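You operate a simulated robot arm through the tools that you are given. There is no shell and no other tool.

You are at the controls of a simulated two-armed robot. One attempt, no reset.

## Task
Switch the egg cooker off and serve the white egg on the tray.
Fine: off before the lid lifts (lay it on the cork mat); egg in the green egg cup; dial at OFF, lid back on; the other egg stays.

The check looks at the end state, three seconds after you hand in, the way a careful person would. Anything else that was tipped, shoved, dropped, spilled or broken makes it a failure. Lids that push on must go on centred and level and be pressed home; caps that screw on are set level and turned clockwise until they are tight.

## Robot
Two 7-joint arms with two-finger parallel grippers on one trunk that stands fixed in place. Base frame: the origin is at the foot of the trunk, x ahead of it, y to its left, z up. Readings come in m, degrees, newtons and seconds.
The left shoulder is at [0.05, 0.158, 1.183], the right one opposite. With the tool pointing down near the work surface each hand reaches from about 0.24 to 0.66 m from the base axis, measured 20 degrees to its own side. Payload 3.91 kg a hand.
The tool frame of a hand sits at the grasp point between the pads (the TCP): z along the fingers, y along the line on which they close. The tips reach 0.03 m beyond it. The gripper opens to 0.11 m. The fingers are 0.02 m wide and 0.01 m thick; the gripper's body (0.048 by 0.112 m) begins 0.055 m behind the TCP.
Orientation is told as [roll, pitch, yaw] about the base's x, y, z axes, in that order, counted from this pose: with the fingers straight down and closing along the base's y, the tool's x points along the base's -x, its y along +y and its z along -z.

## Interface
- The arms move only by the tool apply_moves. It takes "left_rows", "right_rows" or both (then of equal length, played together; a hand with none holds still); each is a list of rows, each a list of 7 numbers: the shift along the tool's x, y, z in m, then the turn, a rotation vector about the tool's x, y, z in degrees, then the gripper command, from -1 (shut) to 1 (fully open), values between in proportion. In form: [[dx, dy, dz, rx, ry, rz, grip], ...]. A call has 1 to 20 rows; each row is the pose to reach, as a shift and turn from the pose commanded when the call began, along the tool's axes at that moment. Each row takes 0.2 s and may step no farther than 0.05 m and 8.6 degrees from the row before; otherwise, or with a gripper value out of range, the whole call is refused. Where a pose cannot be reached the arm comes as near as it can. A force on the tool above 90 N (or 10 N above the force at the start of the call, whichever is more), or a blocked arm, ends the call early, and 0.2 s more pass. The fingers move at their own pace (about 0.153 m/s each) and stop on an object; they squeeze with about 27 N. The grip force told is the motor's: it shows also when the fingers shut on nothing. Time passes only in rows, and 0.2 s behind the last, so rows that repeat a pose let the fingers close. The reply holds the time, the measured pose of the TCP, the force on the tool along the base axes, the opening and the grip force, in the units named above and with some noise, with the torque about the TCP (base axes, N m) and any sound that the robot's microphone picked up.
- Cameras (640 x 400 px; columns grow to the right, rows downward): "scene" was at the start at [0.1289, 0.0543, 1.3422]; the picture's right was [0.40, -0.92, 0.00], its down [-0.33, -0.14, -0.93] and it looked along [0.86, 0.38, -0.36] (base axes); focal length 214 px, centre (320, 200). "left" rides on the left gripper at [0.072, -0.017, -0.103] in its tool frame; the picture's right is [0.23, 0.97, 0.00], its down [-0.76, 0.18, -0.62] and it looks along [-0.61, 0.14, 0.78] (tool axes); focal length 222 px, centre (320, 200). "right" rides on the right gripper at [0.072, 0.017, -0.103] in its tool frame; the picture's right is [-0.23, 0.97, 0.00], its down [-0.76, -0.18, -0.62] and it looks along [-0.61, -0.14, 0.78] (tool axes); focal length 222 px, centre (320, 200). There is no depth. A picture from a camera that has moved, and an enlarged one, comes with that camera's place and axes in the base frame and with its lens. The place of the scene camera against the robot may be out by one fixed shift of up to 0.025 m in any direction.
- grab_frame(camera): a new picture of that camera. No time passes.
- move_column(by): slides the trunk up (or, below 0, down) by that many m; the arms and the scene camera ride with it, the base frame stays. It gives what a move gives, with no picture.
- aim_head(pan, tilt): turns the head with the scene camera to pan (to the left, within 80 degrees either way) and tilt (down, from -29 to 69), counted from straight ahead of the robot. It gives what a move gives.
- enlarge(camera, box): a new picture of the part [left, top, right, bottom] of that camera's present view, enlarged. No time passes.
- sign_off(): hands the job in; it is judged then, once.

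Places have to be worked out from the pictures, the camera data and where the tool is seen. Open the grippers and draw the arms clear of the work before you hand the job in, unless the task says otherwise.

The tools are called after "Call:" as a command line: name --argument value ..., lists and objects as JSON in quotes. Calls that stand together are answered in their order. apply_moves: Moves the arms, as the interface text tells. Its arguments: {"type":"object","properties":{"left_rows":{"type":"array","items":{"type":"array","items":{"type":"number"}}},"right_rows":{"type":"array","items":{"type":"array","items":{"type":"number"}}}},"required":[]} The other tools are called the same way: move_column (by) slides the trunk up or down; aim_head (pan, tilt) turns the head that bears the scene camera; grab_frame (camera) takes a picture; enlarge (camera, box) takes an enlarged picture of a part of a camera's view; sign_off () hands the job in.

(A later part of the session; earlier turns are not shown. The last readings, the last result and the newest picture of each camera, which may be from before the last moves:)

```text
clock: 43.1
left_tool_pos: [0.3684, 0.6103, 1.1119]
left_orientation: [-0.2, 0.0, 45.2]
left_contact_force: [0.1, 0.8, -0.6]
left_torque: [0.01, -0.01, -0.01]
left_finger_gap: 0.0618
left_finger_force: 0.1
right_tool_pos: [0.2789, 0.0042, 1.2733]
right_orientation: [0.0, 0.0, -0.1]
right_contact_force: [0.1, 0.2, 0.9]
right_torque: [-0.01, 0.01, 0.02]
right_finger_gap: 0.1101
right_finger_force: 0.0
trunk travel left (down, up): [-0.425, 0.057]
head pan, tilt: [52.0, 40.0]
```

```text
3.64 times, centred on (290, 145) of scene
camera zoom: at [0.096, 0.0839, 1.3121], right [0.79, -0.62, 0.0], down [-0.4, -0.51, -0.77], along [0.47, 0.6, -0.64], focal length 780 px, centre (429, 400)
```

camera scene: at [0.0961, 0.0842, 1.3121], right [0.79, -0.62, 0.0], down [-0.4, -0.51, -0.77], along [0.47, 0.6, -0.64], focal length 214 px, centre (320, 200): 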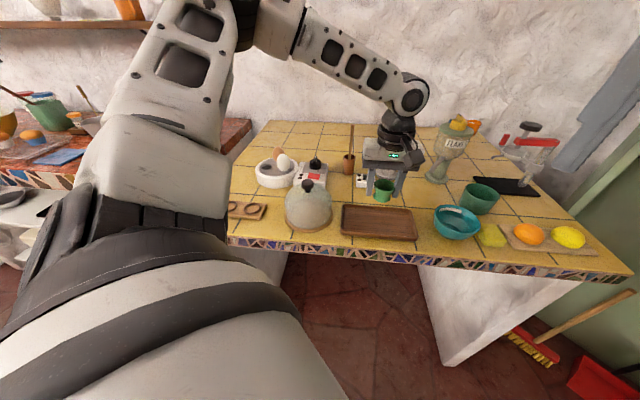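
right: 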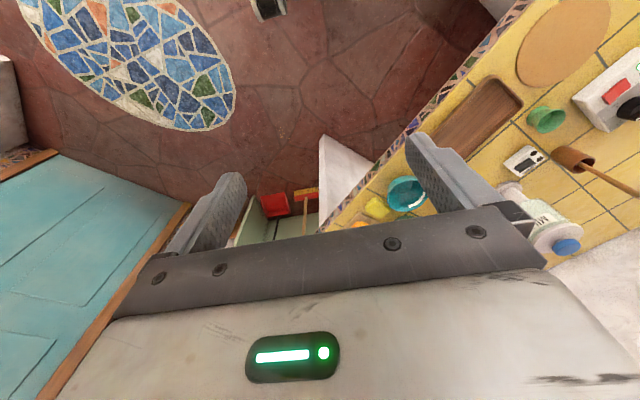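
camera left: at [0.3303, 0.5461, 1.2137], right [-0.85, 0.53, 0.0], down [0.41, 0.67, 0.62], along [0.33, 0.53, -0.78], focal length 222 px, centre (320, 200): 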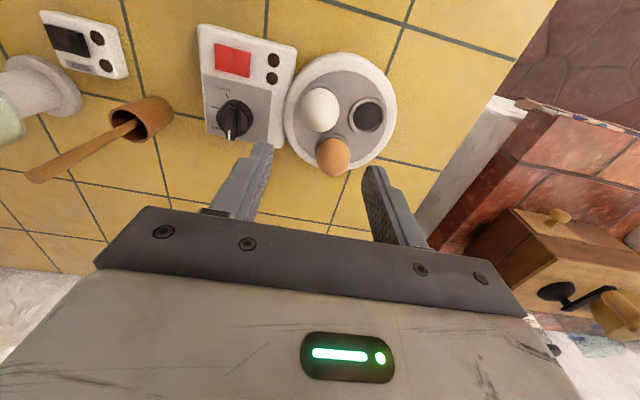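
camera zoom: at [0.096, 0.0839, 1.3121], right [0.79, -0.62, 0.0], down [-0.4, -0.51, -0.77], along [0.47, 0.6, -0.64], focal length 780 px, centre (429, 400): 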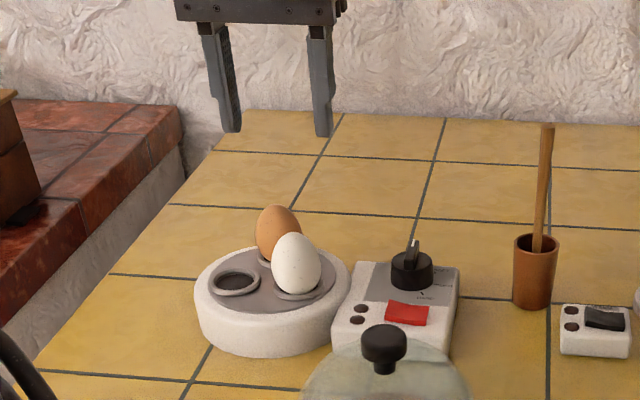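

The white egg stands at about (0.3695, 0.610), centre z≈0.967, about 43 mm wide, and my TCP is right over it. I'll descend with the gap at 55 mm until the tips are just below its widest point and well above the plate.

Call:
apply_moves --left_rows '[[0, 0, 0.03, 0, 0, 0, 0.05], [0, 0, 0.06, 0, 0, 0, 0.05], [0, 0, 0.085, 0, 0, 0, 0.05], [0, 0, 0.1, 0, 0, 0, 0.05], [0, 0, 0.1, 0, 0, 0, 0.05]]'

Call:
enlarge --camera "left" --box '[220, 90, 420, 215]'

Call:
enlarge --camera "scene" --box '[245, 125, 325, 190]'

```text
clock: 44.3
left_tool_pos: [0.3688, 0.6108, 1.0116]
left_orientation: [0.0, 0.0, 45.1]
left_contact_force: [1.3, -0.2, -0.3]
left_torque: [0.01, 0.01, -0.02]
left_finger_gap: 0.0581
left_finger_force: 0.0
right_tool_pos: [0.2796, 0.0045, 1.2728]
right_orientation: [0.1, 0.1, -0.1]
right_contact_force: [0.8, 0.2, 0.2]
right_torque: [0.0, 0.0, 0.02]
right_finger_gap: 0.1101
right_finger_force: 0.1
trunk travel left (down, up): [-0.425, 0.057]
head pan, tilt: [52.0, 40.0]
```

```text
3.20 times, centred on (320, 152) of left
camera zoom: at [0.3303, 0.5476, 1.1139], right [-0.85, 0.53, 0.0], down [0.41, 0.67, 0.62], along [0.33, 0.53, -0.78], focal length 711 px, centre (320, 352)
```

zoom: 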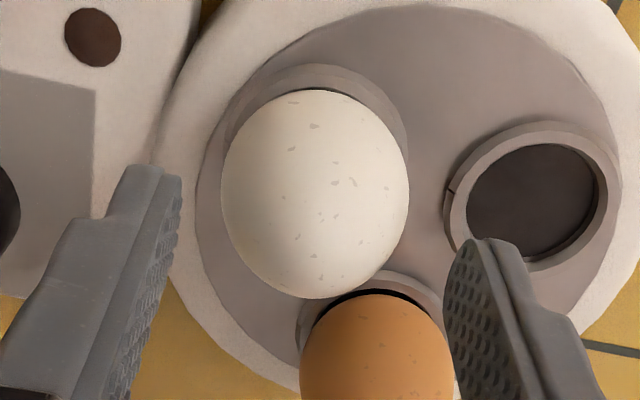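

```text
6.15 times, centred on (285, 158) of scene
camera zoom: at [0.096, 0.084, 1.3121], right [0.79, -0.62, 0.0], down [-0.4, -0.51, -0.77], along [0.47, 0.6, -0.64], focal length 1320 px, centre (535, 462)
```

zoom: 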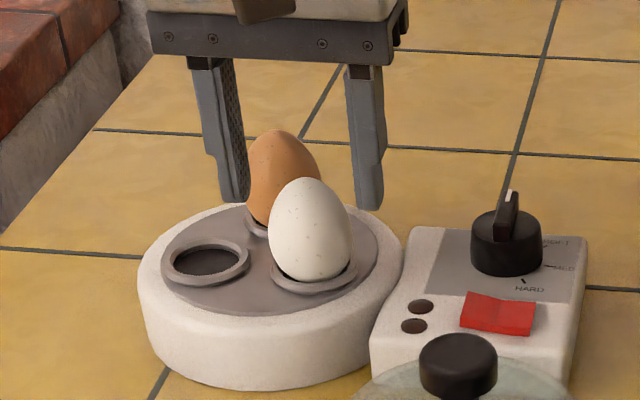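

The egg is about 1 mm off the finger centre line. I'll correct that, go down another 22 mm and look once more.

Call:
apply_moves --left_rows '[[0, -0.001, 0.01, 0, 0, 0, 0.05], [0, -0.001, 0.018, 0, 0, 0, 0.0], [0, -0.001, 0.0225, 0, 0, 0, 0.0], [0, -0.001, 0.0225, 0, 0, 0, -0.05]]'

Call:
enlarge --camera "left" --box '[220, 90, 420, 215]'

Call:
enlarge --camera "scene" --box '[245, 125, 325, 190]'

```text
clock: 45.3
left_tool_pos: [0.3704, 0.6098, 0.9887]
left_orientation: [-0.1, 0.0, 45.2]
left_contact_force: [-0.7, 0.2, -0.2]
left_torque: [0.03, 0.03, 0.01]
left_finger_gap: 0.0522
left_finger_force: 0.0
right_tool_pos: [0.2791, 0.0038, 1.2727]
right_orientation: [-0.1, 0.0, 0.0]
right_contact_force: [0.0, 0.0, -0.3]
right_torque: [0.03, 0.02, 0.0]
right_finger_gap: 0.1101
right_finger_force: 0.1
trunk travel left (down, up): [-0.425, 0.057]
head pan, tilt: [52.0, 40.0]
```

```text
3.20 times, centred on (320, 152) of left
camera zoom: at [0.3325, 0.546, 1.0914], right [-0.85, 0.53, 0.0], down [0.41, 0.67, 0.62], along [0.33, 0.53, -0.78], focal length 711 px, centre (320, 352)
```

zoom: 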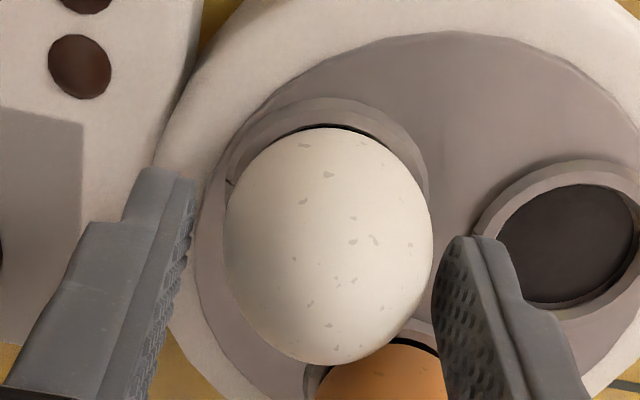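

```text
6.15 times, centred on (285, 158) of scene
camera zoom: at [0.096, 0.084, 1.3121], right [0.79, -0.62, 0.0], down [-0.4, -0.51, -0.77], along [0.47, 0.6, -0.64], focal length 1320 px, centre (535, 462)
```

zoom: 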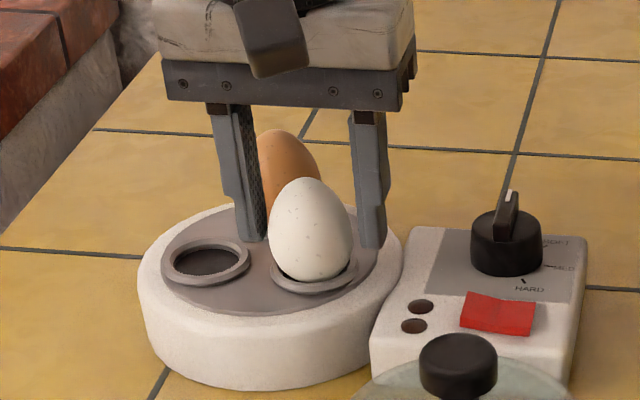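

Nicely centred now. I'll close gently in stages and watch the finger force.

Call:
apply_moves --left_rows '[[0, 0.0007, 0, 0, 0, 0, -0.13], [0, 0.0007, 0, 0, 0, 0, -0.18], [0, 0.0007, 0, 0, 0, 0, -0.22], [0, 0.0007, 0, 0, 0, 0, -0.25], [0, 0.0007, 0, 0, 0, 0, -0.25]]'

```text
clock: 46.5
left_tool_pos: [0.3715, 0.6102, 0.989]
left_orientation: [-0.2, 0.0, 45.0]
left_contact_force: [0.3, -0.5, -0.5]
left_torque: [0.01, 0.0, 0.0]
left_finger_gap: 0.0428
left_finger_force: 19.5
right_tool_pos: [0.2782, 0.0037, 1.2727]
right_orientation: [0.0, 0.0, -0.1]
right_contact_force: [-0.4, 0.0, -0.8]
right_torque: [-0.01, -0.04, 0.02]
right_finger_gap: 0.1098
right_finger_force: 0.0
trunk travel left (down, up): [-0.425, 0.057]
head pan, tilt: [52.0, 40.0]
```

The egg is held at 42.8 mm with about 20 N. I'll lift slowly and check the grip.

Call:
apply_moves --left_rows '[[0, 0, -0.004, 0, 0, 0, -0.25], [0, 0, -0.012, 0, 0, 0, -0.25], [0, 0, -0.025, 0, 0, 0, -0.25], [0, 0, -0.045, 0, 0, 0, -0.25], [0, 0, -0.07, 0, 0, 0, -0.25], [0, 0, -0.095, 0, 0, 0, -0.25], [0, 0, -0.1, 0, 0, 0, -0.25]]'

Call:
enlarge --camera "scene" --box '[230, 100, 350, 195]'

Call:
grab_frame --camera "left"

```text
clock: 48.1
left_tool_pos: [0.3687, 0.6093, 1.0891]
left_orientation: [-0.1, 0.1, 45.3]
left_contact_force: [0.0, -0.8, -0.3]
left_torque: [-0.01, -0.04, -0.03]
left_finger_gap: 0.0427
left_finger_force: 20.3
right_tool_pos: [0.2796, 0.0038, 1.2727]
right_orientation: [0.0, 0.1, 0.0]
right_contact_force: [-0.2, -1.1, -0.1]
right_torque: [0.0, 0.03, 0.0]
right_finger_gap: 0.1102
right_finger_force: 0.1
trunk travel left (down, up): [-0.425, 0.057]
head pan, tilt: [52.0, 40.0]
```

```text
4.21 times, centred on (290, 148) of scene
camera zoom: at [0.0961, 0.0841, 1.3121], right [0.79, -0.62, 0.0], down [-0.4, -0.51, -0.77], along [0.47, 0.6, -0.64], focal length 903 px, centre (446, 421)
```

zoom: 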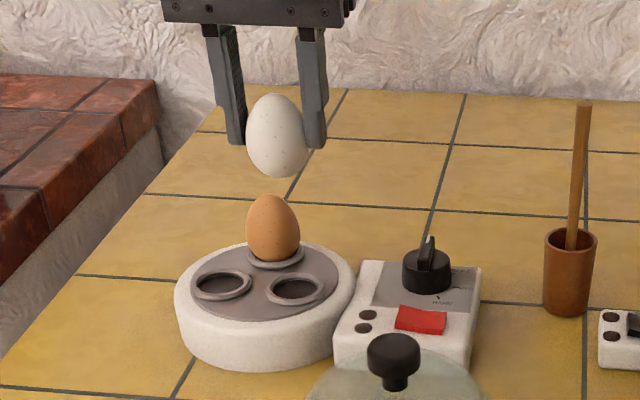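

```text
taken
camera left: at [0.3313, 0.5449, 1.191], right [-0.85, 0.53, 0.0], down [0.41, 0.67, 0.62], along [0.33, 0.53, -0.78], focal length 222 px, centre (320, 200)
```

left: 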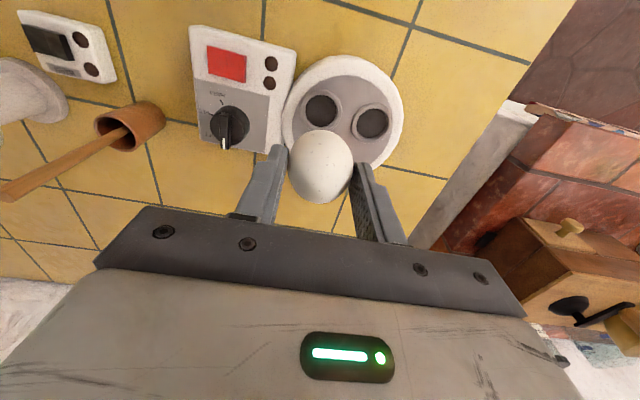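

The white egg is out, upright, and the brown egg stays in place. I'll carry it to above the cup at (0.458, 0.287).

Call:
apply_moves --left_rows '[[0.005, -0.01, -0.01, 0, 0, 0, -0.25], [0.02, -0.036, -0.015, 0, 0, 0, -0.25], [0.038, -0.067, -0.015, 0, 0, 0, -0.25], [0.056, -0.098, -0.015, 0, 0, 0, -0.25], [0.074, -0.129, -0.015, 0, 0, 0, -0.25], [0.092, -0.16, -0.015, 0, 0, 0, -0.25], [0.11, -0.191, -0.015, 0, 0, 0, -0.25], [0.128, -0.222, -0.015, 0, 0, 0, -0.25], [0.146, -0.253, -0.015, 0, 0, 0, -0.25], [0.16, -0.278, -0.01, 0, 0, 0, -0.25], [0.1667, -0.2906, 0.0, 0, 0, 0, -0.25], [0.1667, -0.2906, 0.02, 0, 0, 0, -0.25], [0.1667, -0.2906, 0.02, 0, 0, 0, -0.25]]'

Call:
enlarge --camera "scene" --box '[320, 130, 440, 220]'

Call:
enlarge --camera "left" --box '[220, 70, 420, 195]'

```text
clock: 50.9
left_tool_pos: [0.46, 0.2871, 1.0696]
left_orientation: [0.0, 0.0, 45.1]
left_contact_force: [-0.5, 0.0, -0.7]
left_torque: [-0.03, -0.02, 0.01]
left_finger_gap: 0.0427
left_finger_force: 20.2
right_tool_pos: [0.2784, 0.003, 1.2729]
right_orientation: [0.0, 0.1, -0.1]
right_contact_force: [0.6, -0.1, 0.9]
right_torque: [-0.02, 0.04, 0.0]
right_finger_gap: 0.11
right_finger_force: 0.2
trunk travel left (down, up): [-0.425, 0.057]
head pan, tilt: [52.0, 40.0]
```

```text
4.44 times, centred on (380, 175) of scene
camera zoom: at [0.096, 0.0839, 1.3121], right [0.79, -0.62, 0.0], down [-0.4, -0.51, -0.77], along [0.47, 0.6, -0.64], focal length 953 px, centre (53, 311)
```

zoom: 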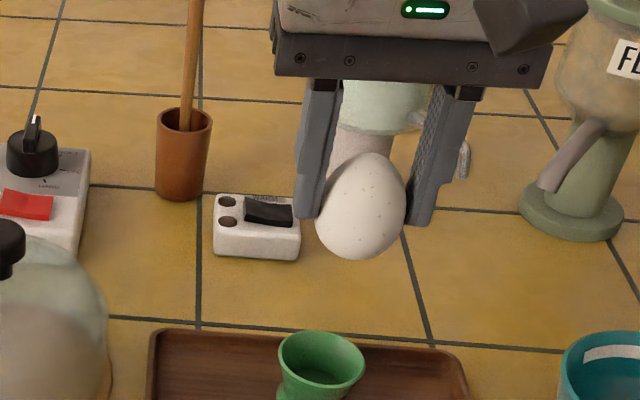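

```text
3.20 times, centred on (320, 132) of left
camera zoom: at [0.4207, 0.2225, 1.1718], right [-0.85, 0.53, 0.0], down [0.41, 0.67, 0.62], along [0.33, 0.53, -0.78], focal length 711 px, centre (320, 416)
```

zoom: 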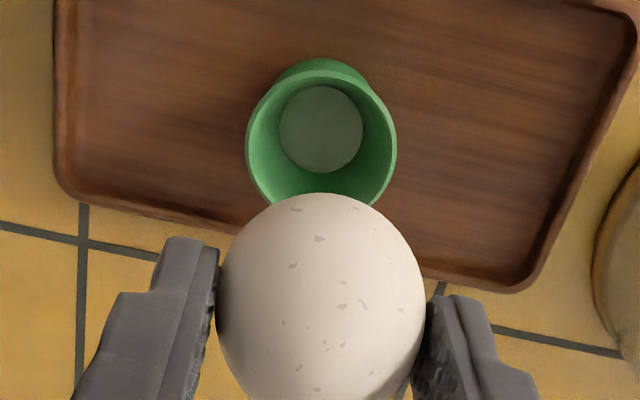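

The egg is laterally lined up with the cup (both centres at the same column). I'll lower until the egg's bottom just enters the cup and recheck.

Call:
apply_moves --left_rows '[[0.001, 0, 0.02, 0, 0, 0, -0.25], [0.001, 0, 0.04, 0, 0, 0, -0.25], [0.001, 0, 0.06, 0, 0, 0, -0.25], [0.001, 0, 0.07, 0, 0, 0, -0.25], [0.001, 0, 0.075, 0, 0, 0, -0.25]]'

Call:
enlarge --camera "scene" --box '[340, 155, 420, 215]'

Call:
enlarge --camera "left" --box '[220, 90, 420, 215]'

```text
clock: 52.1
left_tool_pos: [0.4579, 0.2869, 0.9931]
left_orientation: [0.0, 0.0, 45.2]
left_contact_force: [0.5, -0.1, -0.8]
left_torque: [0.01, 0.01, -0.01]
left_finger_gap: 0.0423
left_finger_force: 19.7
right_tool_pos: [0.2792, 0.0049, 1.2727]
right_orientation: [0.0, 0.0, 0.0]
right_contact_force: [0.0, -0.7, 0.7]
right_torque: [-0.01, 0.04, 0.0]
right_finger_gap: 0.1101
right_finger_force: 0.1
trunk travel left (down, up): [-0.425, 0.057]
head pan, tilt: [52.0, 40.0]
```

```text
6.67 times, centred on (380, 185) of scene
camera zoom: at [0.0961, 0.0841, 1.3121], right [0.79, -0.62, 0.0], down [-0.4, -0.51, -0.77], along [0.47, 0.6, -0.64], focal length 1430 px, centre (-80, 300)
```

zoom: 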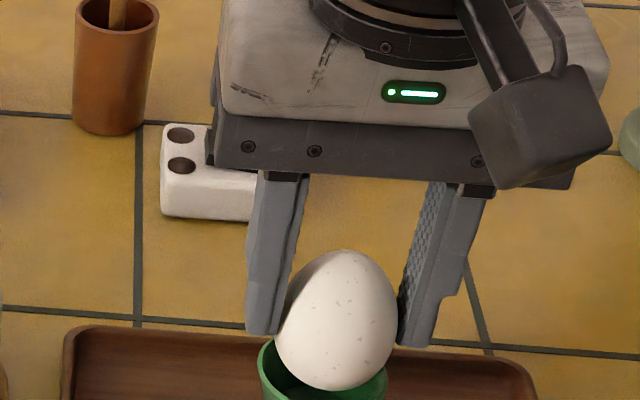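

```text
3.20 times, centred on (320, 152) of left
camera zoom: at [0.4195, 0.2222, 1.0953], right [-0.85, 0.53, 0.0], down [0.41, 0.67, 0.62], along [0.33, 0.53, -0.78], focal length 711 px, centre (320, 352)
```

zoom: 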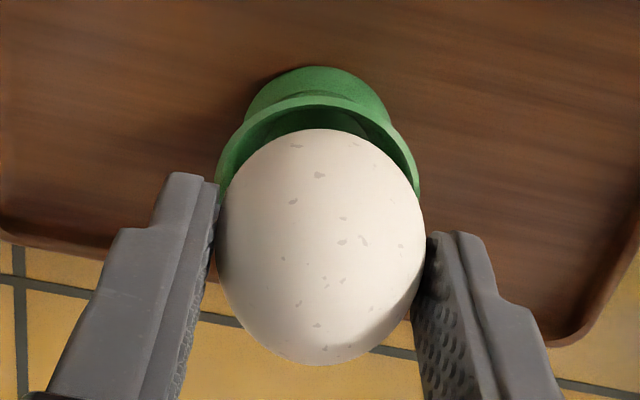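

Egg and cup are aligned in both views. I'll continue down slowly until contact.

Call:
apply_moves --left_rows '[[0, 0, 0.006, 0, 0, 0, -0.25], [0, 0, 0.011, 0, 0, 0, -0.25], [0, 0, 0.014, 0, 0, 0, -0.25]]'

Call:
enlarge --camera "scene" --box '[340, 155, 420, 215]'

```text
clock: 52.9
left_tool_pos: [0.4589, 0.2861, 0.9786]
left_orientation: [0.0, 0.0, 45.0]
left_contact_force: [-0.3, 0.3, 0.4]
left_torque: [0.01, 0.04, -0.01]
left_finger_gap: 0.0426
left_finger_force: 20.1
right_tool_pos: [0.2783, 0.0038, 1.2717]
right_orientation: [0.0, 0.0, -0.1]
right_contact_force: [0.0, -0.1, -0.4]
right_torque: [0.02, 0.0, -0.01]
right_finger_gap: 0.1101
right_finger_force: 0.1
trunk travel left (down, up): [-0.425, 0.057]
head pan, tilt: [52.0, 40.0]
```

```text
6.67 times, centred on (380, 185) of scene
camera zoom: at [0.096, 0.084, 1.3121], right [0.79, -0.62, 0.0], down [-0.4, -0.51, -0.77], along [0.47, 0.6, -0.64], focal length 1430 px, centre (-80, 300)
```

zoom: 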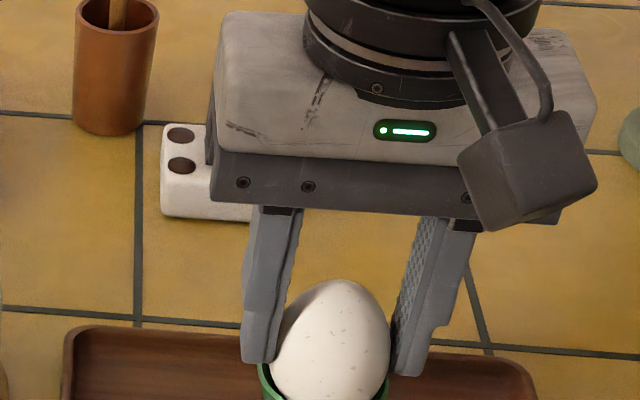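

No contact yet at z 0.979. I'll lower in 1.5 mm steps.

Call:
apply_moves --left_rows '[[0, 0, 0.0015, 0, 0, 0, -0.25], [0, 0, 0.003, 0, 0, 0, -0.25], [0, 0, 0.0045, 0, 0, 0, -0.25]]'

Call:
enlarge --camera "scene" --box '[340, 175, 420, 235]'

```text
clock: 53.7
left_tool_pos: [0.458, 0.2858, 0.9775]
left_orientation: [-0.1, -0.3, 45.1]
left_contact_force: [-2.2, 6.5, 14.7]
left_torque: [0.21, 0.03, 0.01]
left_finger_gap: 0.0424
left_finger_force: 19.7
right_tool_pos: [0.2789, 0.0039, 1.272]
right_orientation: [0.0, 0.0, -0.1]
right_contact_force: [0.4, 0.1, -0.4]
right_torque: [0.01, -0.01, 0.02]
right_finger_gap: 0.1098
right_finger_force: 0.0
trunk travel left (down, up): [-0.425, 0.057]
head pan, tilt: [52.0, 40.0]
```

```text
6.67 times, centred on (380, 205) of scene
camera zoom: at [0.0948, 0.084, 1.3124], right [0.79, -0.62, 0.0], down [-0.39, -0.51, -0.77], along [0.47, 0.6, -0.64], focal length 1430 px, centre (-80, 167)
```

zoom: 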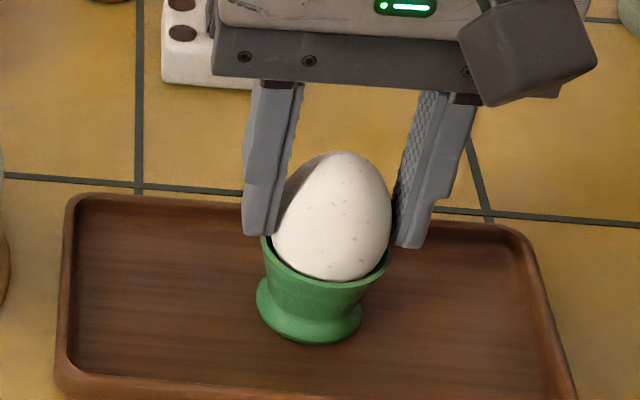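

Contact with about 15 N: the egg is in the cup. I'll ease up 2 mm to relieve the load and open slowly.

Call:
apply_moves --left_rows '[[-0.0005, 0.0005, -0.002, 0, 0, 0, -0.25], [-0.0005, 0.0005, -0.002, 0, 0, 0, -0.25]]'

```text
clock: 54.3
left_tool_pos: [0.458, 0.2865, 0.9762]
left_orientation: [0.0, 0.0, 45.1]
left_contact_force: [0.6, 2.2, 5.2]
left_torque: [0.04, -0.06, 0.0]
left_finger_gap: 0.0426
left_finger_force: 19.9
right_tool_pos: [0.2788, 0.0044, 1.2731]
right_orientation: [0.0, 0.0, -0.1]
right_contact_force: [0.7, -0.1, 0.4]
right_torque: [0.01, -0.05, 0.01]
right_finger_gap: 0.1101
right_finger_force: 0.0
trunk travel left (down, up): [-0.425, 0.057]
head pan, tilt: [52.0, 40.0]
```

Only 5 N remains. Now I'll open slowly in place.

Call:
apply_moves --left_rows '[[0, 0, 0, 0, 0, 0, -0.22], [0, 0, 0, 0, 0, 0, -0.2], [0, 0, 0, 0, 0, 0, -0.17], [0, 0, 0, 0, 0, 0, -0.12], [0, 0, 0, 0, 0, 0, -0.06], [0, 0, 0, 0, 0, 0, 0.0], [0, 0, 0, 0, 0, 0, 0.05]]'

Call:
enlarge --camera "scene" --box '[340, 175, 420, 235]'

Call:
enlarge --camera "left" --box '[220, 90, 420, 215]'

```text
clock: 55.9
left_tool_pos: [0.4591, 0.2856, 0.9771]
left_orientation: [-0.2, -0.1, 45.1]
left_contact_force: [-0.3, -0.1, -0.2]
left_torque: [-0.02, -0.02, 0.0]
left_finger_gap: 0.0577
left_finger_force: 0.1
right_tool_pos: [0.278, 0.0044, 1.272]
right_orientation: [0.0, 0.0, -0.1]
right_contact_force: [-0.6, 0.7, 0.9]
right_torque: [0.04, 0.02, -0.01]
right_finger_gap: 0.1101
right_finger_force: 0.1
trunk travel left (down, up): [-0.425, 0.057]
head pan, tilt: [52.0, 40.0]
```

```text
6.67 times, centred on (380, 205) of scene
camera zoom: at [0.096, 0.084, 1.3121], right [0.79, -0.62, 0.0], down [-0.4, -0.51, -0.77], along [0.47, 0.6, -0.64], focal length 1430 px, centre (-80, 167)
```

zoom: 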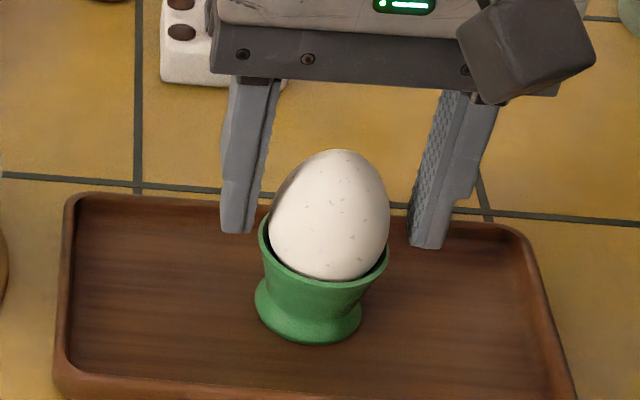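

```text
3.20 times, centred on (320, 152) of left
camera zoom: at [0.42, 0.2218, 1.0793], right [-0.85, 0.53, 0.0], down [0.41, 0.67, 0.62], along [0.33, 0.53, -0.78], focal length 711 px, centre (320, 352)
```

zoom: 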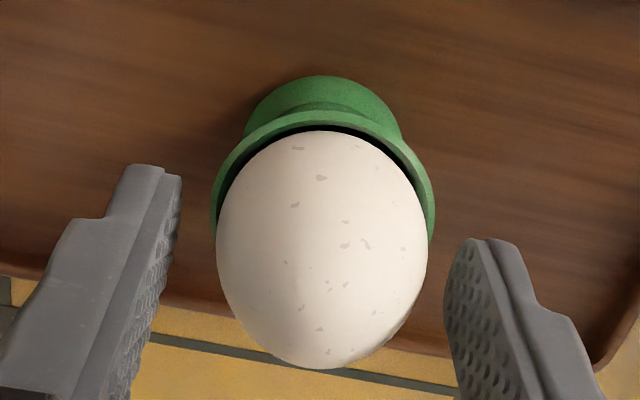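

The egg sits upright in the cup and the fingers are clear. I'll back straight up and move over the lid's knob on the mat.

Call:
apply_moves --left_rows '[[0, 0, -0.02, 0, 0, 0, 0.05], [0, 0, -0.05, 0, 0, 0, 0.05], [0, 0, -0.09, 0, 0, 0, 0.05], [0, 0, -0.12, 0, 0, 0, 0.05], [-0.003, 0.04, -0.125, 0, 0, 0, 0.05], [-0.005, 0.08, -0.125, 0, 0, 0, 0.05], [-0.007, 0.12, -0.125, 0, 0, 0, 0.05], [-0.009, 0.16, -0.125, 0, 0, 0, 0.05], [-0.0099, 0.1884, -0.12, 0, 0, 0, 0.05], [-0.0099, 0.1884, -0.1, 0, 0, 0, 0.05], [-0.0099, 0.1884, -0.1, 0, 0, 0, 0.05]]'

Call:
enlarge --camera "left" --box '[220, 70, 420, 195]'

Call:
grab_frame --camera "scene"

Call:
enlarge --camera "scene" --box '[260, 140, 420, 240]'

```text
clock: 58.3
left_tool_pos: [0.3317, 0.4245, 1.0765]
left_orientation: [-0.1, -0.1, 45.1]
left_contact_force: [-0.5, -0.2, 0.8]
left_torque: [0.01, -0.01, -0.01]
left_finger_gap: 0.0578
left_finger_force: 0.1
right_tool_pos: [0.2797, 0.0041, 1.2723]
right_orientation: [0.0, 0.1, -0.1]
right_contact_force: [0.0, -0.4, -0.4]
right_torque: [-0.03, -0.04, -0.02]
right_finger_gap: 0.1098
right_finger_force: 0.1
trunk travel left (down, up): [-0.425, 0.057]
head pan, tilt: [52.0, 40.0]
```

```text
3.20 times, centred on (320, 132) of left
camera zoom: at [0.2928, 0.361, 1.1786], right [-0.85, 0.53, 0.0], down [0.41, 0.67, 0.62], along [0.33, 0.53, -0.78], focal length 711 px, centre (320, 416)
```

zoom: 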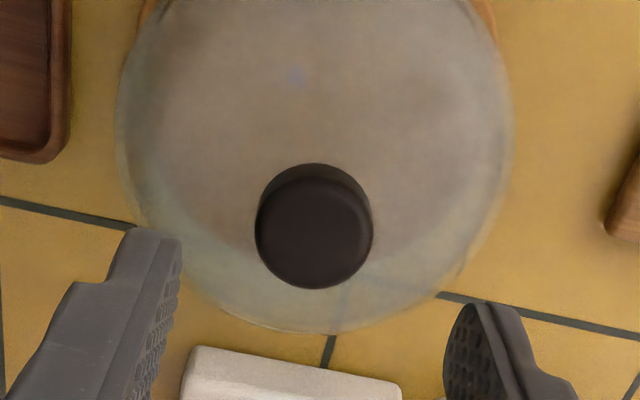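

```text
taken
camera scene: at [0.096, 0.084, 1.3121], right [0.79, -0.62, 0.0], down [-0.4, -0.51, -0.77], along [0.47, 0.6, -0.64], focal length 214 px, centre (320, 200)
```

scene: 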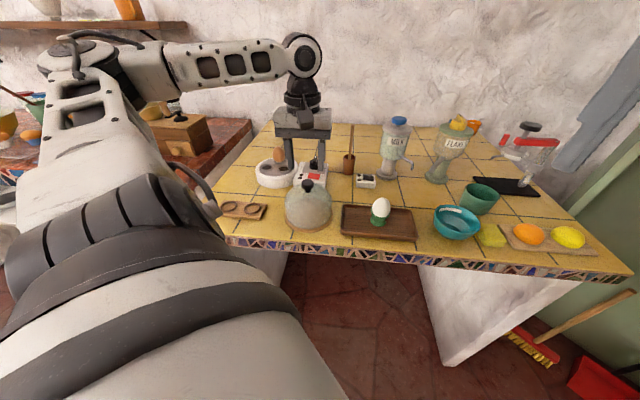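

```text
4.00 times, centred on (340, 190) of scene
camera zoom: at [0.096, 0.084, 1.3121], right [0.79, -0.62, 0.0], down [-0.4, -0.51, -0.77], along [0.47, 0.6, -0.64], focal length 858 px, centre (240, 240)
```

zoom: 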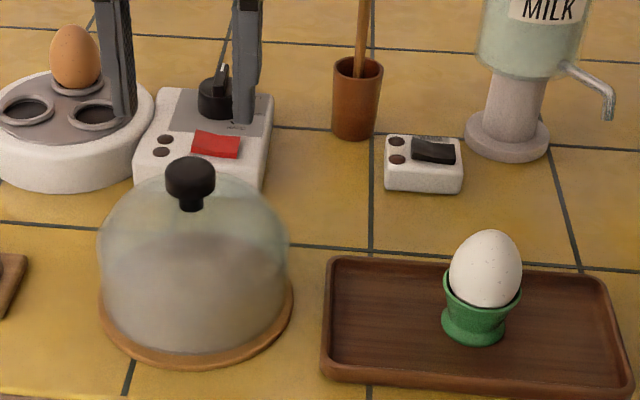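

The egg stands in the cup on the tray. The lid knob is near (0.334, 0.426), so I'll descend to the same grip height as before (TCP z≈1.0185) and close on it.

Call:
apply_moves --left_rows '[[-0.0025, -0.0006, 0.02, 0, 0, 0, 0.02], [-0.0025, -0.0006, 0.045, 0, 0, 0, 0.0], [-0.0025, -0.0006, 0.0575, 0, 0, 0, 0.0], [-0.0025, -0.0006, 0.0575, 0, 0, 0, 0.0]]'

Call:
enlarge --camera "left" --box '[220, 90, 420, 215]'

Call:
enlarge --camera "scene" --box '[260, 150, 360, 240]'

```text
clock: 59.3
left_tool_pos: [0.3349, 0.426, 1.0193]
left_orientation: [0.0, 0.0, 45.1]
left_contact_force: [0.1, 0.0, 0.3]
left_torque: [0.02, 0.01, 0.0]
left_finger_gap: 0.0547
left_finger_force: 0.1
right_tool_pos: [0.2793, 0.0039, 1.2731]
right_orientation: [0.0, 0.0, -0.1]
right_contact_force: [0.0, -0.5, -0.3]
right_torque: [0.01, 0.03, 0.0]
right_finger_gap: 0.1099
right_finger_force: 0.2
trunk travel left (down, up): [-0.425, 0.057]
head pan, tilt: [52.0, 40.0]
```

```text
3.20 times, centred on (320, 152) of left
camera zoom: at [0.2955, 0.3624, 1.1223], right [-0.85, 0.53, 0.0], down [0.41, 0.67, 0.62], along [0.33, 0.53, -0.78], focal length 711 px, centre (320, 352)
```

zoom: 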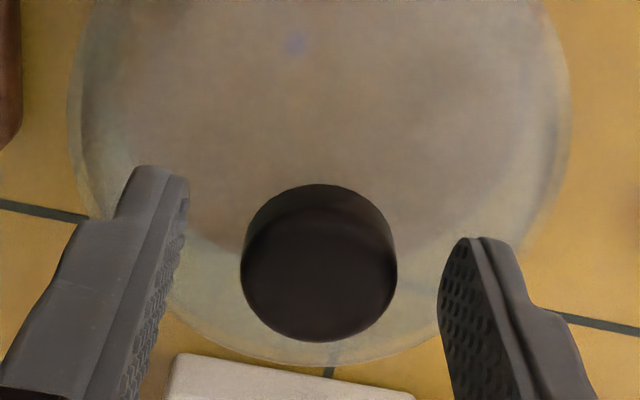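

```text
4.44 times, centred on (310, 195) of scene
camera zoom: at [0.096, 0.084, 1.3121], right [0.79, -0.62, 0.0], down [-0.4, -0.51, -0.77], along [0.47, 0.6, -0.64], focal length 953 px, centre (364, 222)
```

zoom: 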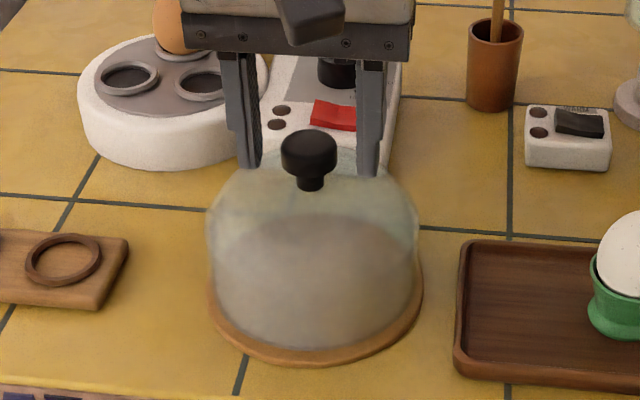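

The knob sits in the same place between the pads as at the first grasp. I'll close with the same small shift.

Call:
apply_moves --left_rows '[[0.0012, -0.0005, 0, 0, 0, 0, -0.3], [0.0012, -0.0005, 0, 0, 0, 0, -1], [0.0012, -0.0005, 0, 0, 0, 0, -1], [0.0012, -0.0005, 0, 0, 0, 0, -1]]'

```text
clock: 60.3
left_tool_pos: [0.3332, 0.4255, 1.021]
left_orientation: [-0.1, -0.1, 45.1]
left_contact_force: [0.7, 0.5, 1.3]
left_torque: [0.1, -0.11, 0.0]
left_finger_gap: 0.0312
left_finger_force: 27.3
right_tool_pos: [0.2791, 0.0044, 1.2718]
right_orientation: [0.0, 0.1, -0.1]
right_contact_force: [0.6, -0.2, -0.3]
right_torque: [-0.05, 0.04, -0.03]
right_finger_gap: 0.11
right_finger_force: 0.0
trunk travel left (down, up): [-0.425, 0.057]
head pan, tilt: [52.0, 40.0]
```

The lid is gripped at 31 mm. I'll lift it, carry it back over the cooker at height and check alignment.

Call:
apply_moves --left_rows '[[0, 0, -0.01, 0, 0, 0, -1], [0, 0, -0.03, 0, 0, 0, -1], [0, 0, -0.06, 0, 0, 0, -1], [0, 0, -0.095, 0, 0, 0, -1], [0, 0, -0.13, 0, 0, 0, -1], [-0.02, 0.016, -0.14, 0, 0, 0, -1], [-0.045, 0.035, -0.14, 0, 0, 0, -1], [-0.07, 0.055, -0.14, 0, 0, 0, -1], [-0.095, 0.074, -0.14, 0, 0, 0, -1], [-0.12, 0.093, -0.14, 0, 0, 0, -1], [-0.145, 0.113, -0.14, 0, 0, 0, -1], [-0.162, 0.126, -0.14, 0, 0, 0, -1], [-0.1704, 0.1327, -0.14, 0, 0, 0, -1], [-0.1704, 0.1327, -0.14, 0, 0, 0, -1]]'

Call:
grab_frame --camera "left"

Call:
enlarge --camera "scene" --box '[230, 80, 350, 200]'

```text
clock: 63.3
left_tool_pos: [0.3601, 0.6401, 1.1591]
left_orientation: [-0.1, 0.1, 45.2]
left_contact_force: [0.6, 0.3, -1.7]
left_torque: [0.02, 0.0, -0.01]
left_finger_gap: 0.0311
left_finger_force: 27.1
right_tool_pos: [0.2784, 0.0046, 1.2723]
right_orientation: [0.0, 0.0, -0.1]
right_contact_force: [0.7, 0.0, -0.6]
right_torque: [0.0, -0.02, 0.01]
right_finger_gap: 0.11
right_finger_force: 0.0
trunk travel left (down, up): [-0.425, 0.057]
head pan, tilt: [52.0, 40.0]
```

```text
taken
camera left: at [0.3211, 0.5768, 1.2617], right [-0.85, 0.53, 0.0], down [0.41, 0.67, 0.62], along [0.33, 0.53, -0.78], focal length 222 px, centre (320, 200)
```

left: 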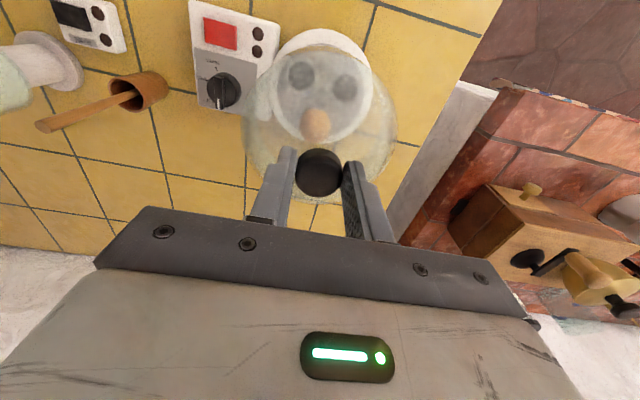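

```text
3.33 times, centred on (290, 140) of scene
camera zoom: at [0.0961, 0.0841, 1.3121], right [0.79, -0.62, 0.0], down [-0.4, -0.51, -0.77], along [0.47, 0.6, -0.64], focal length 715 px, centre (420, 400)
```

zoom: 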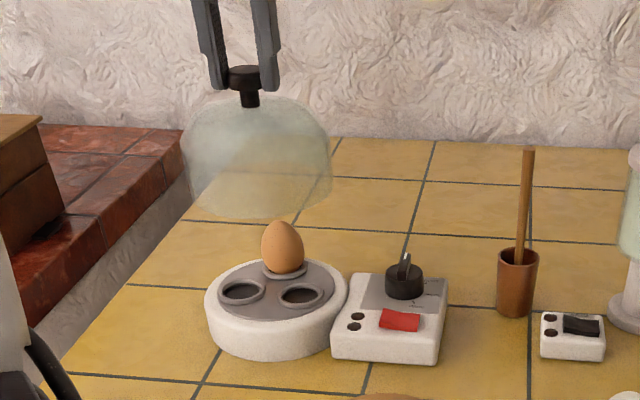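

The lid is back over the cooker. I'll zoom in to judge its level and centring before lowering.

Call:
enlarge --camera "scene" --box '[240, 90, 320, 150]'

Call:
enlarge --camera "left" --box '[220, 10, 420, 135]'

Call:
enlarge --camera "left" --box '[220, 90, 420, 215]'

```text
6.67 times, centred on (280, 120) of scene
camera zoom: at [0.0961, 0.0841, 1.3121], right [0.79, -0.62, 0.0], down [-0.4, -0.51, -0.77], along [0.47, 0.6, -0.64], focal length 1430 px, centre (587, 733)
```

zoom: 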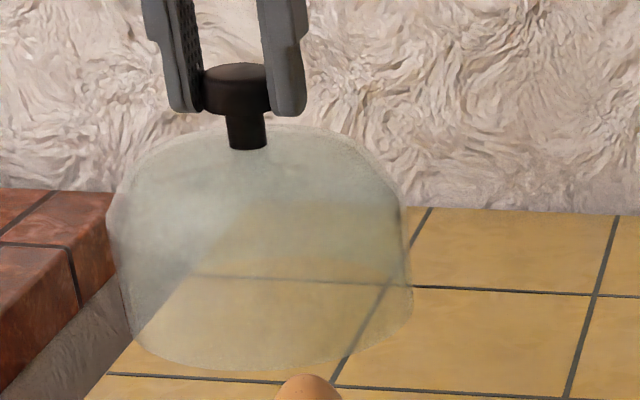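

```text
3.20 times, centred on (320, 72) of left
camera zoom: at [0.3211, 0.5768, 1.2617], right [-0.85, 0.53, 0.0], down [0.41, 0.67, 0.62], along [0.33, 0.53, -0.78], focal length 711 px, centre (320, 608)
```

zoom: 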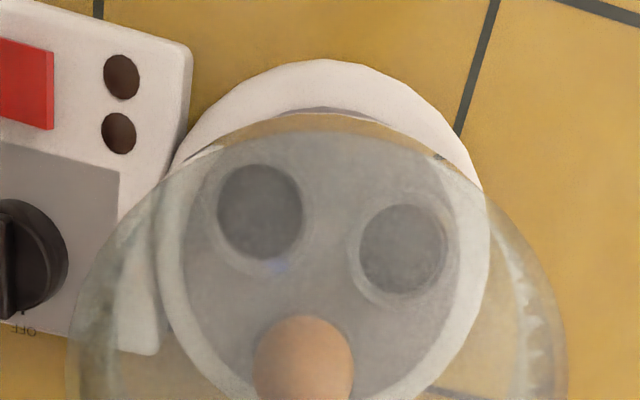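

```text
3.20 times, centred on (320, 152) of left
camera zoom: at [0.3211, 0.5768, 1.2617], right [-0.85, 0.53, 0.0], down [0.41, 0.67, 0.62], along [0.33, 0.53, -0.78], focal length 711 px, centre (320, 352)
```

zoom: 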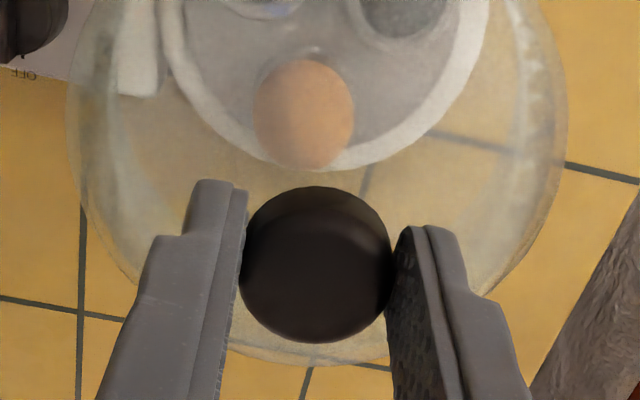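

The lid hangs level and centred. I'll lower it to about 15 mm above its seat and look again.

Call:
apply_moves --left_rows '[[-0.0005, 0, 0.02, 0, 0, 0, -1], [-0.0005, 0, 0.045, 0, 0, 0, -1], [-0.0005, 0, 0.065, 0, 0, 0, -1], [-0.0005, 0, 0.08, 0, 0, 0, -1], [-0.0005, 0, 0.088, 0, 0, 0, -1], [-0.0005, 0, 0.088, 0, 0, 0, -1]]'

Call:
enlarge --camera "scene" --box '[240, 125, 320, 195]'

Call:
enlarge --camera "left" --box '[220, 10, 420, 135]'

```text
clock: 64.7
left_tool_pos: [0.3588, 0.6394, 1.0719]
left_orientation: [-0.1, -0.1, 45.1]
left_contact_force: [0.6, 0.7, -1.3]
left_torque: [0.03, -0.01, -0.01]
left_finger_gap: 0.0311
left_finger_force: 27.1
right_tool_pos: [0.2794, 0.0043, 1.2721]
right_orientation: [0.0, 0.0, -0.1]
right_contact_force: [-0.1, -0.2, -0.2]
right_torque: [0.0, -0.02, 0.0]
right_finger_gap: 0.1101
right_finger_force: 0.1
trunk travel left (down, up): [-0.425, 0.057]
head pan, tilt: [52.0, 40.0]
```

```text
5.71 times, centred on (280, 160) of scene
camera zoom: at [0.0961, 0.0841, 1.3121], right [0.79, -0.62, 0.0], down [-0.4, -0.51, -0.77], along [0.47, 0.6, -0.64], focal length 1226 px, centre (549, 429)
```

zoom: 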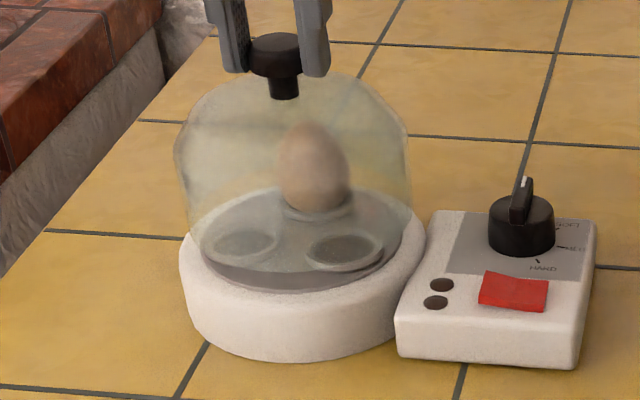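

```text
3.20 times, centred on (320, 72) of left
camera zoom: at [0.3214, 0.5761, 1.1731], right [-0.85, 0.53, 0.0], down [0.41, 0.67, 0.62], along [0.33, 0.53, -0.78], focal length 711 px, centre (320, 608)
```

zoom: 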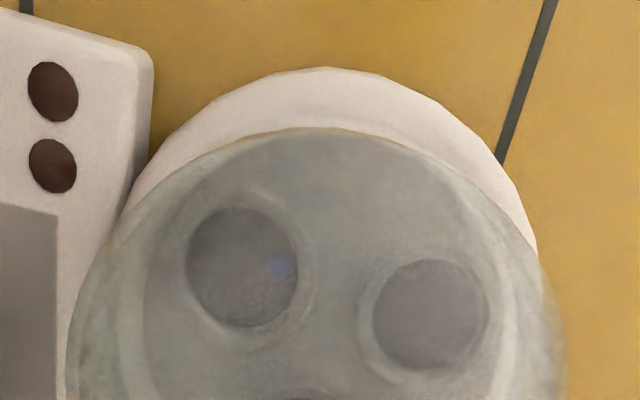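

The lid rim lines up with the base's inner ring. I'll lower in small steps and watch the force.

Call:
apply_moves --left_rows '[[0, 0, 0.006, 0, 0, 0, -1], [0, 0, 0.011, 0, 0, 0, -1], [0, 0, 0.014, 0, 0, 0, -1], [0, 0, 0.016, 0, 0, 0, -1]]'

Call:
enlarge --camera "scene" --box '[240, 125, 320, 195]'

```text
clock: 65.7
left_tool_pos: [0.3599, 0.6413, 1.056]
left_orientation: [-0.1, 0.0, 45.0]
left_contact_force: [0.5, 0.4, -1.1]
left_torque: [-0.03, 0.02, 0.0]
left_finger_gap: 0.0313
left_finger_force: 26.5
right_tool_pos: [0.28, 0.0037, 1.2727]
right_orientation: [0.0, 0.0, -0.1]
right_contact_force: [-0.5, -0.1, 0.5]
right_torque: [0.03, 0.02, 0.02]
right_finger_gap: 0.1097
right_finger_force: 0.0
trunk travel left (down, up): [-0.425, 0.057]
head pan, tilt: [52.0, 40.0]
```

```text
5.71 times, centred on (280, 160) of scene
camera zoom: at [0.0961, 0.0841, 1.3121], right [0.79, -0.62, 0.0], down [-0.4, -0.51, -0.77], along [0.47, 0.6, -0.64], focal length 1226 px, centre (549, 429)
```

zoom: 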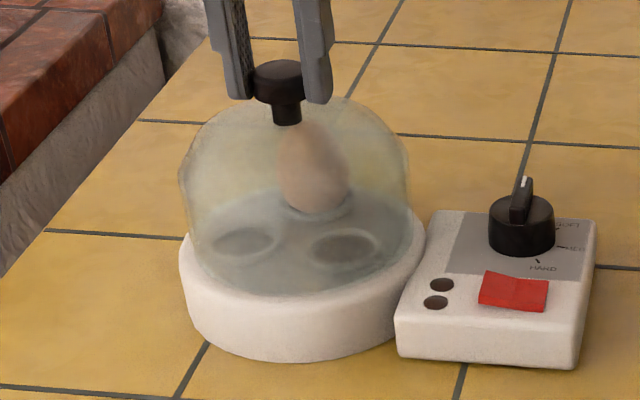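

No contact at z 1.056; the rim seems to be just above its seat. I'll continue in 1.5 mm steps.

Call:
apply_moves --left_rows '[[0, 0, 0.0015, 0, 0, 0, -1], [0, 0, 0.003, 0, 0, 0, -1], [0, 0, 0.0045, 0, 0, 0, -1]]'

```text
clock: 66.5
left_tool_pos: [0.3586, 0.64, 1.0525]
left_orientation: [-0.2, -0.4, 45.2]
left_contact_force: [0.7, 4.6, 15.1]
left_torque: [-0.25, 0.35, -0.02]
left_finger_gap: 0.031
left_finger_force: 27.0
right_tool_pos: [0.2781, 0.004, 1.2731]
right_orientation: [0.1, 0.1, -0.1]
right_contact_force: [0.4, -0.2, 0.6]
right_torque: [0.02, 0.0, 0.0]
right_finger_gap: 0.11
right_finger_force: 0.2
trunk travel left (down, up): [-0.425, 0.057]
head pan, tilt: [52.0, 40.0]
```

Contact with 15 N at z 1.0525, the seated height. I'll check the picture before pressing home.

Call:
enlarge --camera "scene" --box '[240, 125, 320, 195]'

Call:
enlarge --camera "left" --box '[220, 10, 420, 135]'

Call:
grab_frame --camera "left"

```text
5.71 times, centred on (280, 160) of scene
camera zoom: at [0.0953, 0.0831, 1.3125], right [0.79, -0.62, 0.0], down [-0.4, -0.51, -0.77], along [0.47, 0.6, -0.64], focal length 1226 px, centre (549, 429)
```

zoom: 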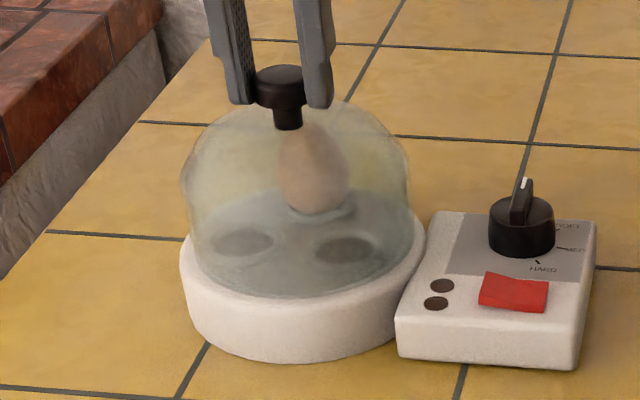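

```text
3.20 times, centred on (320, 72) of left
camera zoom: at [0.3208, 0.5764, 1.1553], right [-0.85, 0.53, 0.0], down [0.41, 0.66, 0.63], along [0.33, 0.53, -0.78], focal length 711 px, centre (320, 608)
```

zoom: 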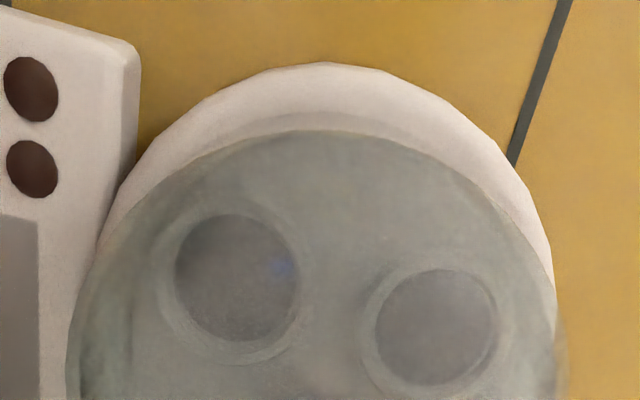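

```text
taken
camera left: at [0.3208, 0.5764, 1.1553], right [-0.85, 0.53, 0.0], down [0.41, 0.66, 0.63], along [0.33, 0.53, -0.78], focal length 222 px, centre (320, 200)
```

left: 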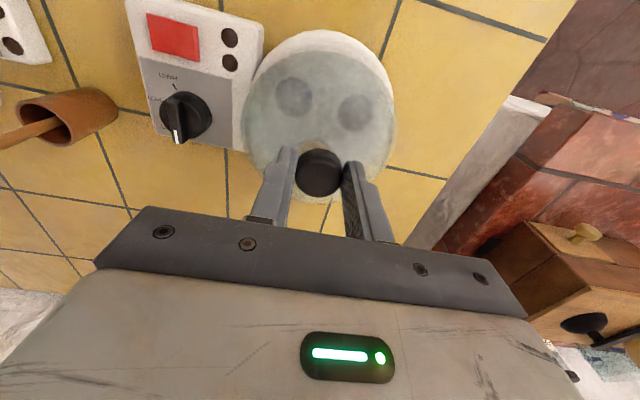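

The lid looks centred with the same margins as at the start, at the original height. I'll press it home with a few more millimetres of command.

Call:
apply_moves --left_rows '[[0, 0, 0.0015, 0, 0, 0, -1], [0, 0, 0.003, 0, 0, 0, -1], [0, 0, 0.0045, 0, 0, 0, -1], [0, 0, 0.0045, 0, 0, 0, -1]]'

```text
clock: 67.5
left_tool_pos: [0.3596, 0.6403, 1.049]
left_orientation: [-0.1, -0.2, 45.0]
left_contact_force: [1.3, 4.1, 20.3]
left_torque: [0.21, -0.14, 0.01]
left_finger_gap: 0.0312
left_finger_force: 27.2
right_tool_pos: [0.2779, 0.0033, 1.2739]
right_orientation: [0.1, 0.1, -0.1]
right_contact_force: [0.6, -0.4, -0.1]
right_torque: [0.02, 0.02, -0.02]
right_finger_gap: 0.1102
right_finger_force: 0.1
trunk travel left (down, up): [-0.425, 0.057]
head pan, tilt: [52.0, 40.0]
```

The hand sank to z 1.049 with only 20 N, so either the lid slid home or the fingers slid on the knob. I'll look.

Call:
enlarge --camera "scene" --box '[240, 125, 320, 195]'

Call:
enlarge --camera "left" --box '[220, 90, 420, 215]'

```text
5.71 times, centred on (280, 160) of scene
camera zoom: at [0.095, 0.0825, 1.3123], right [0.79, -0.62, 0.0], down [-0.39, -0.51, -0.77], along [0.47, 0.6, -0.64], focal length 1226 px, centre (549, 429)
```

zoom: 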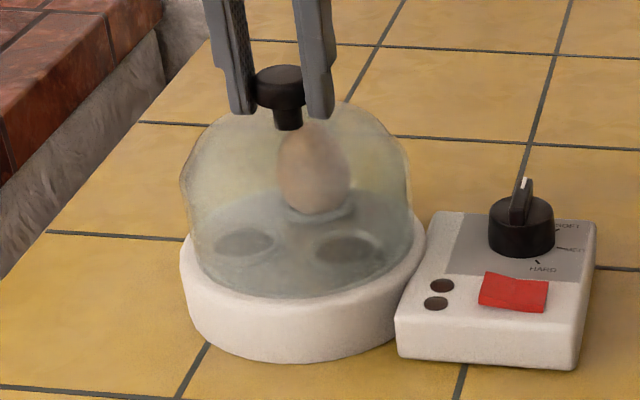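

```text
3.20 times, centred on (320, 152) of left
camera zoom: at [0.3204, 0.5758, 1.1502], right [-0.85, 0.53, 0.0], down [0.41, 0.66, 0.63], along [0.33, 0.53, -0.78], focal length 711 px, centre (320, 352)
```

zoom: 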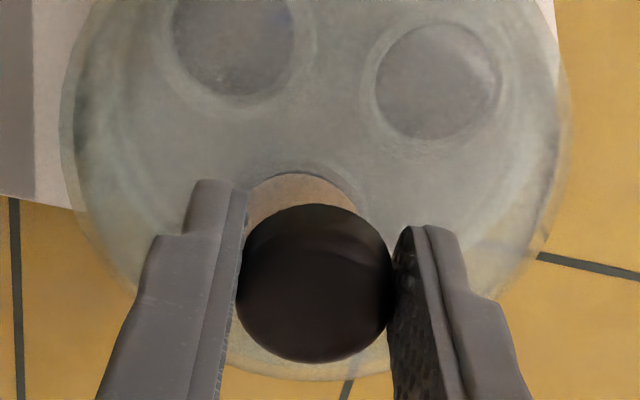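

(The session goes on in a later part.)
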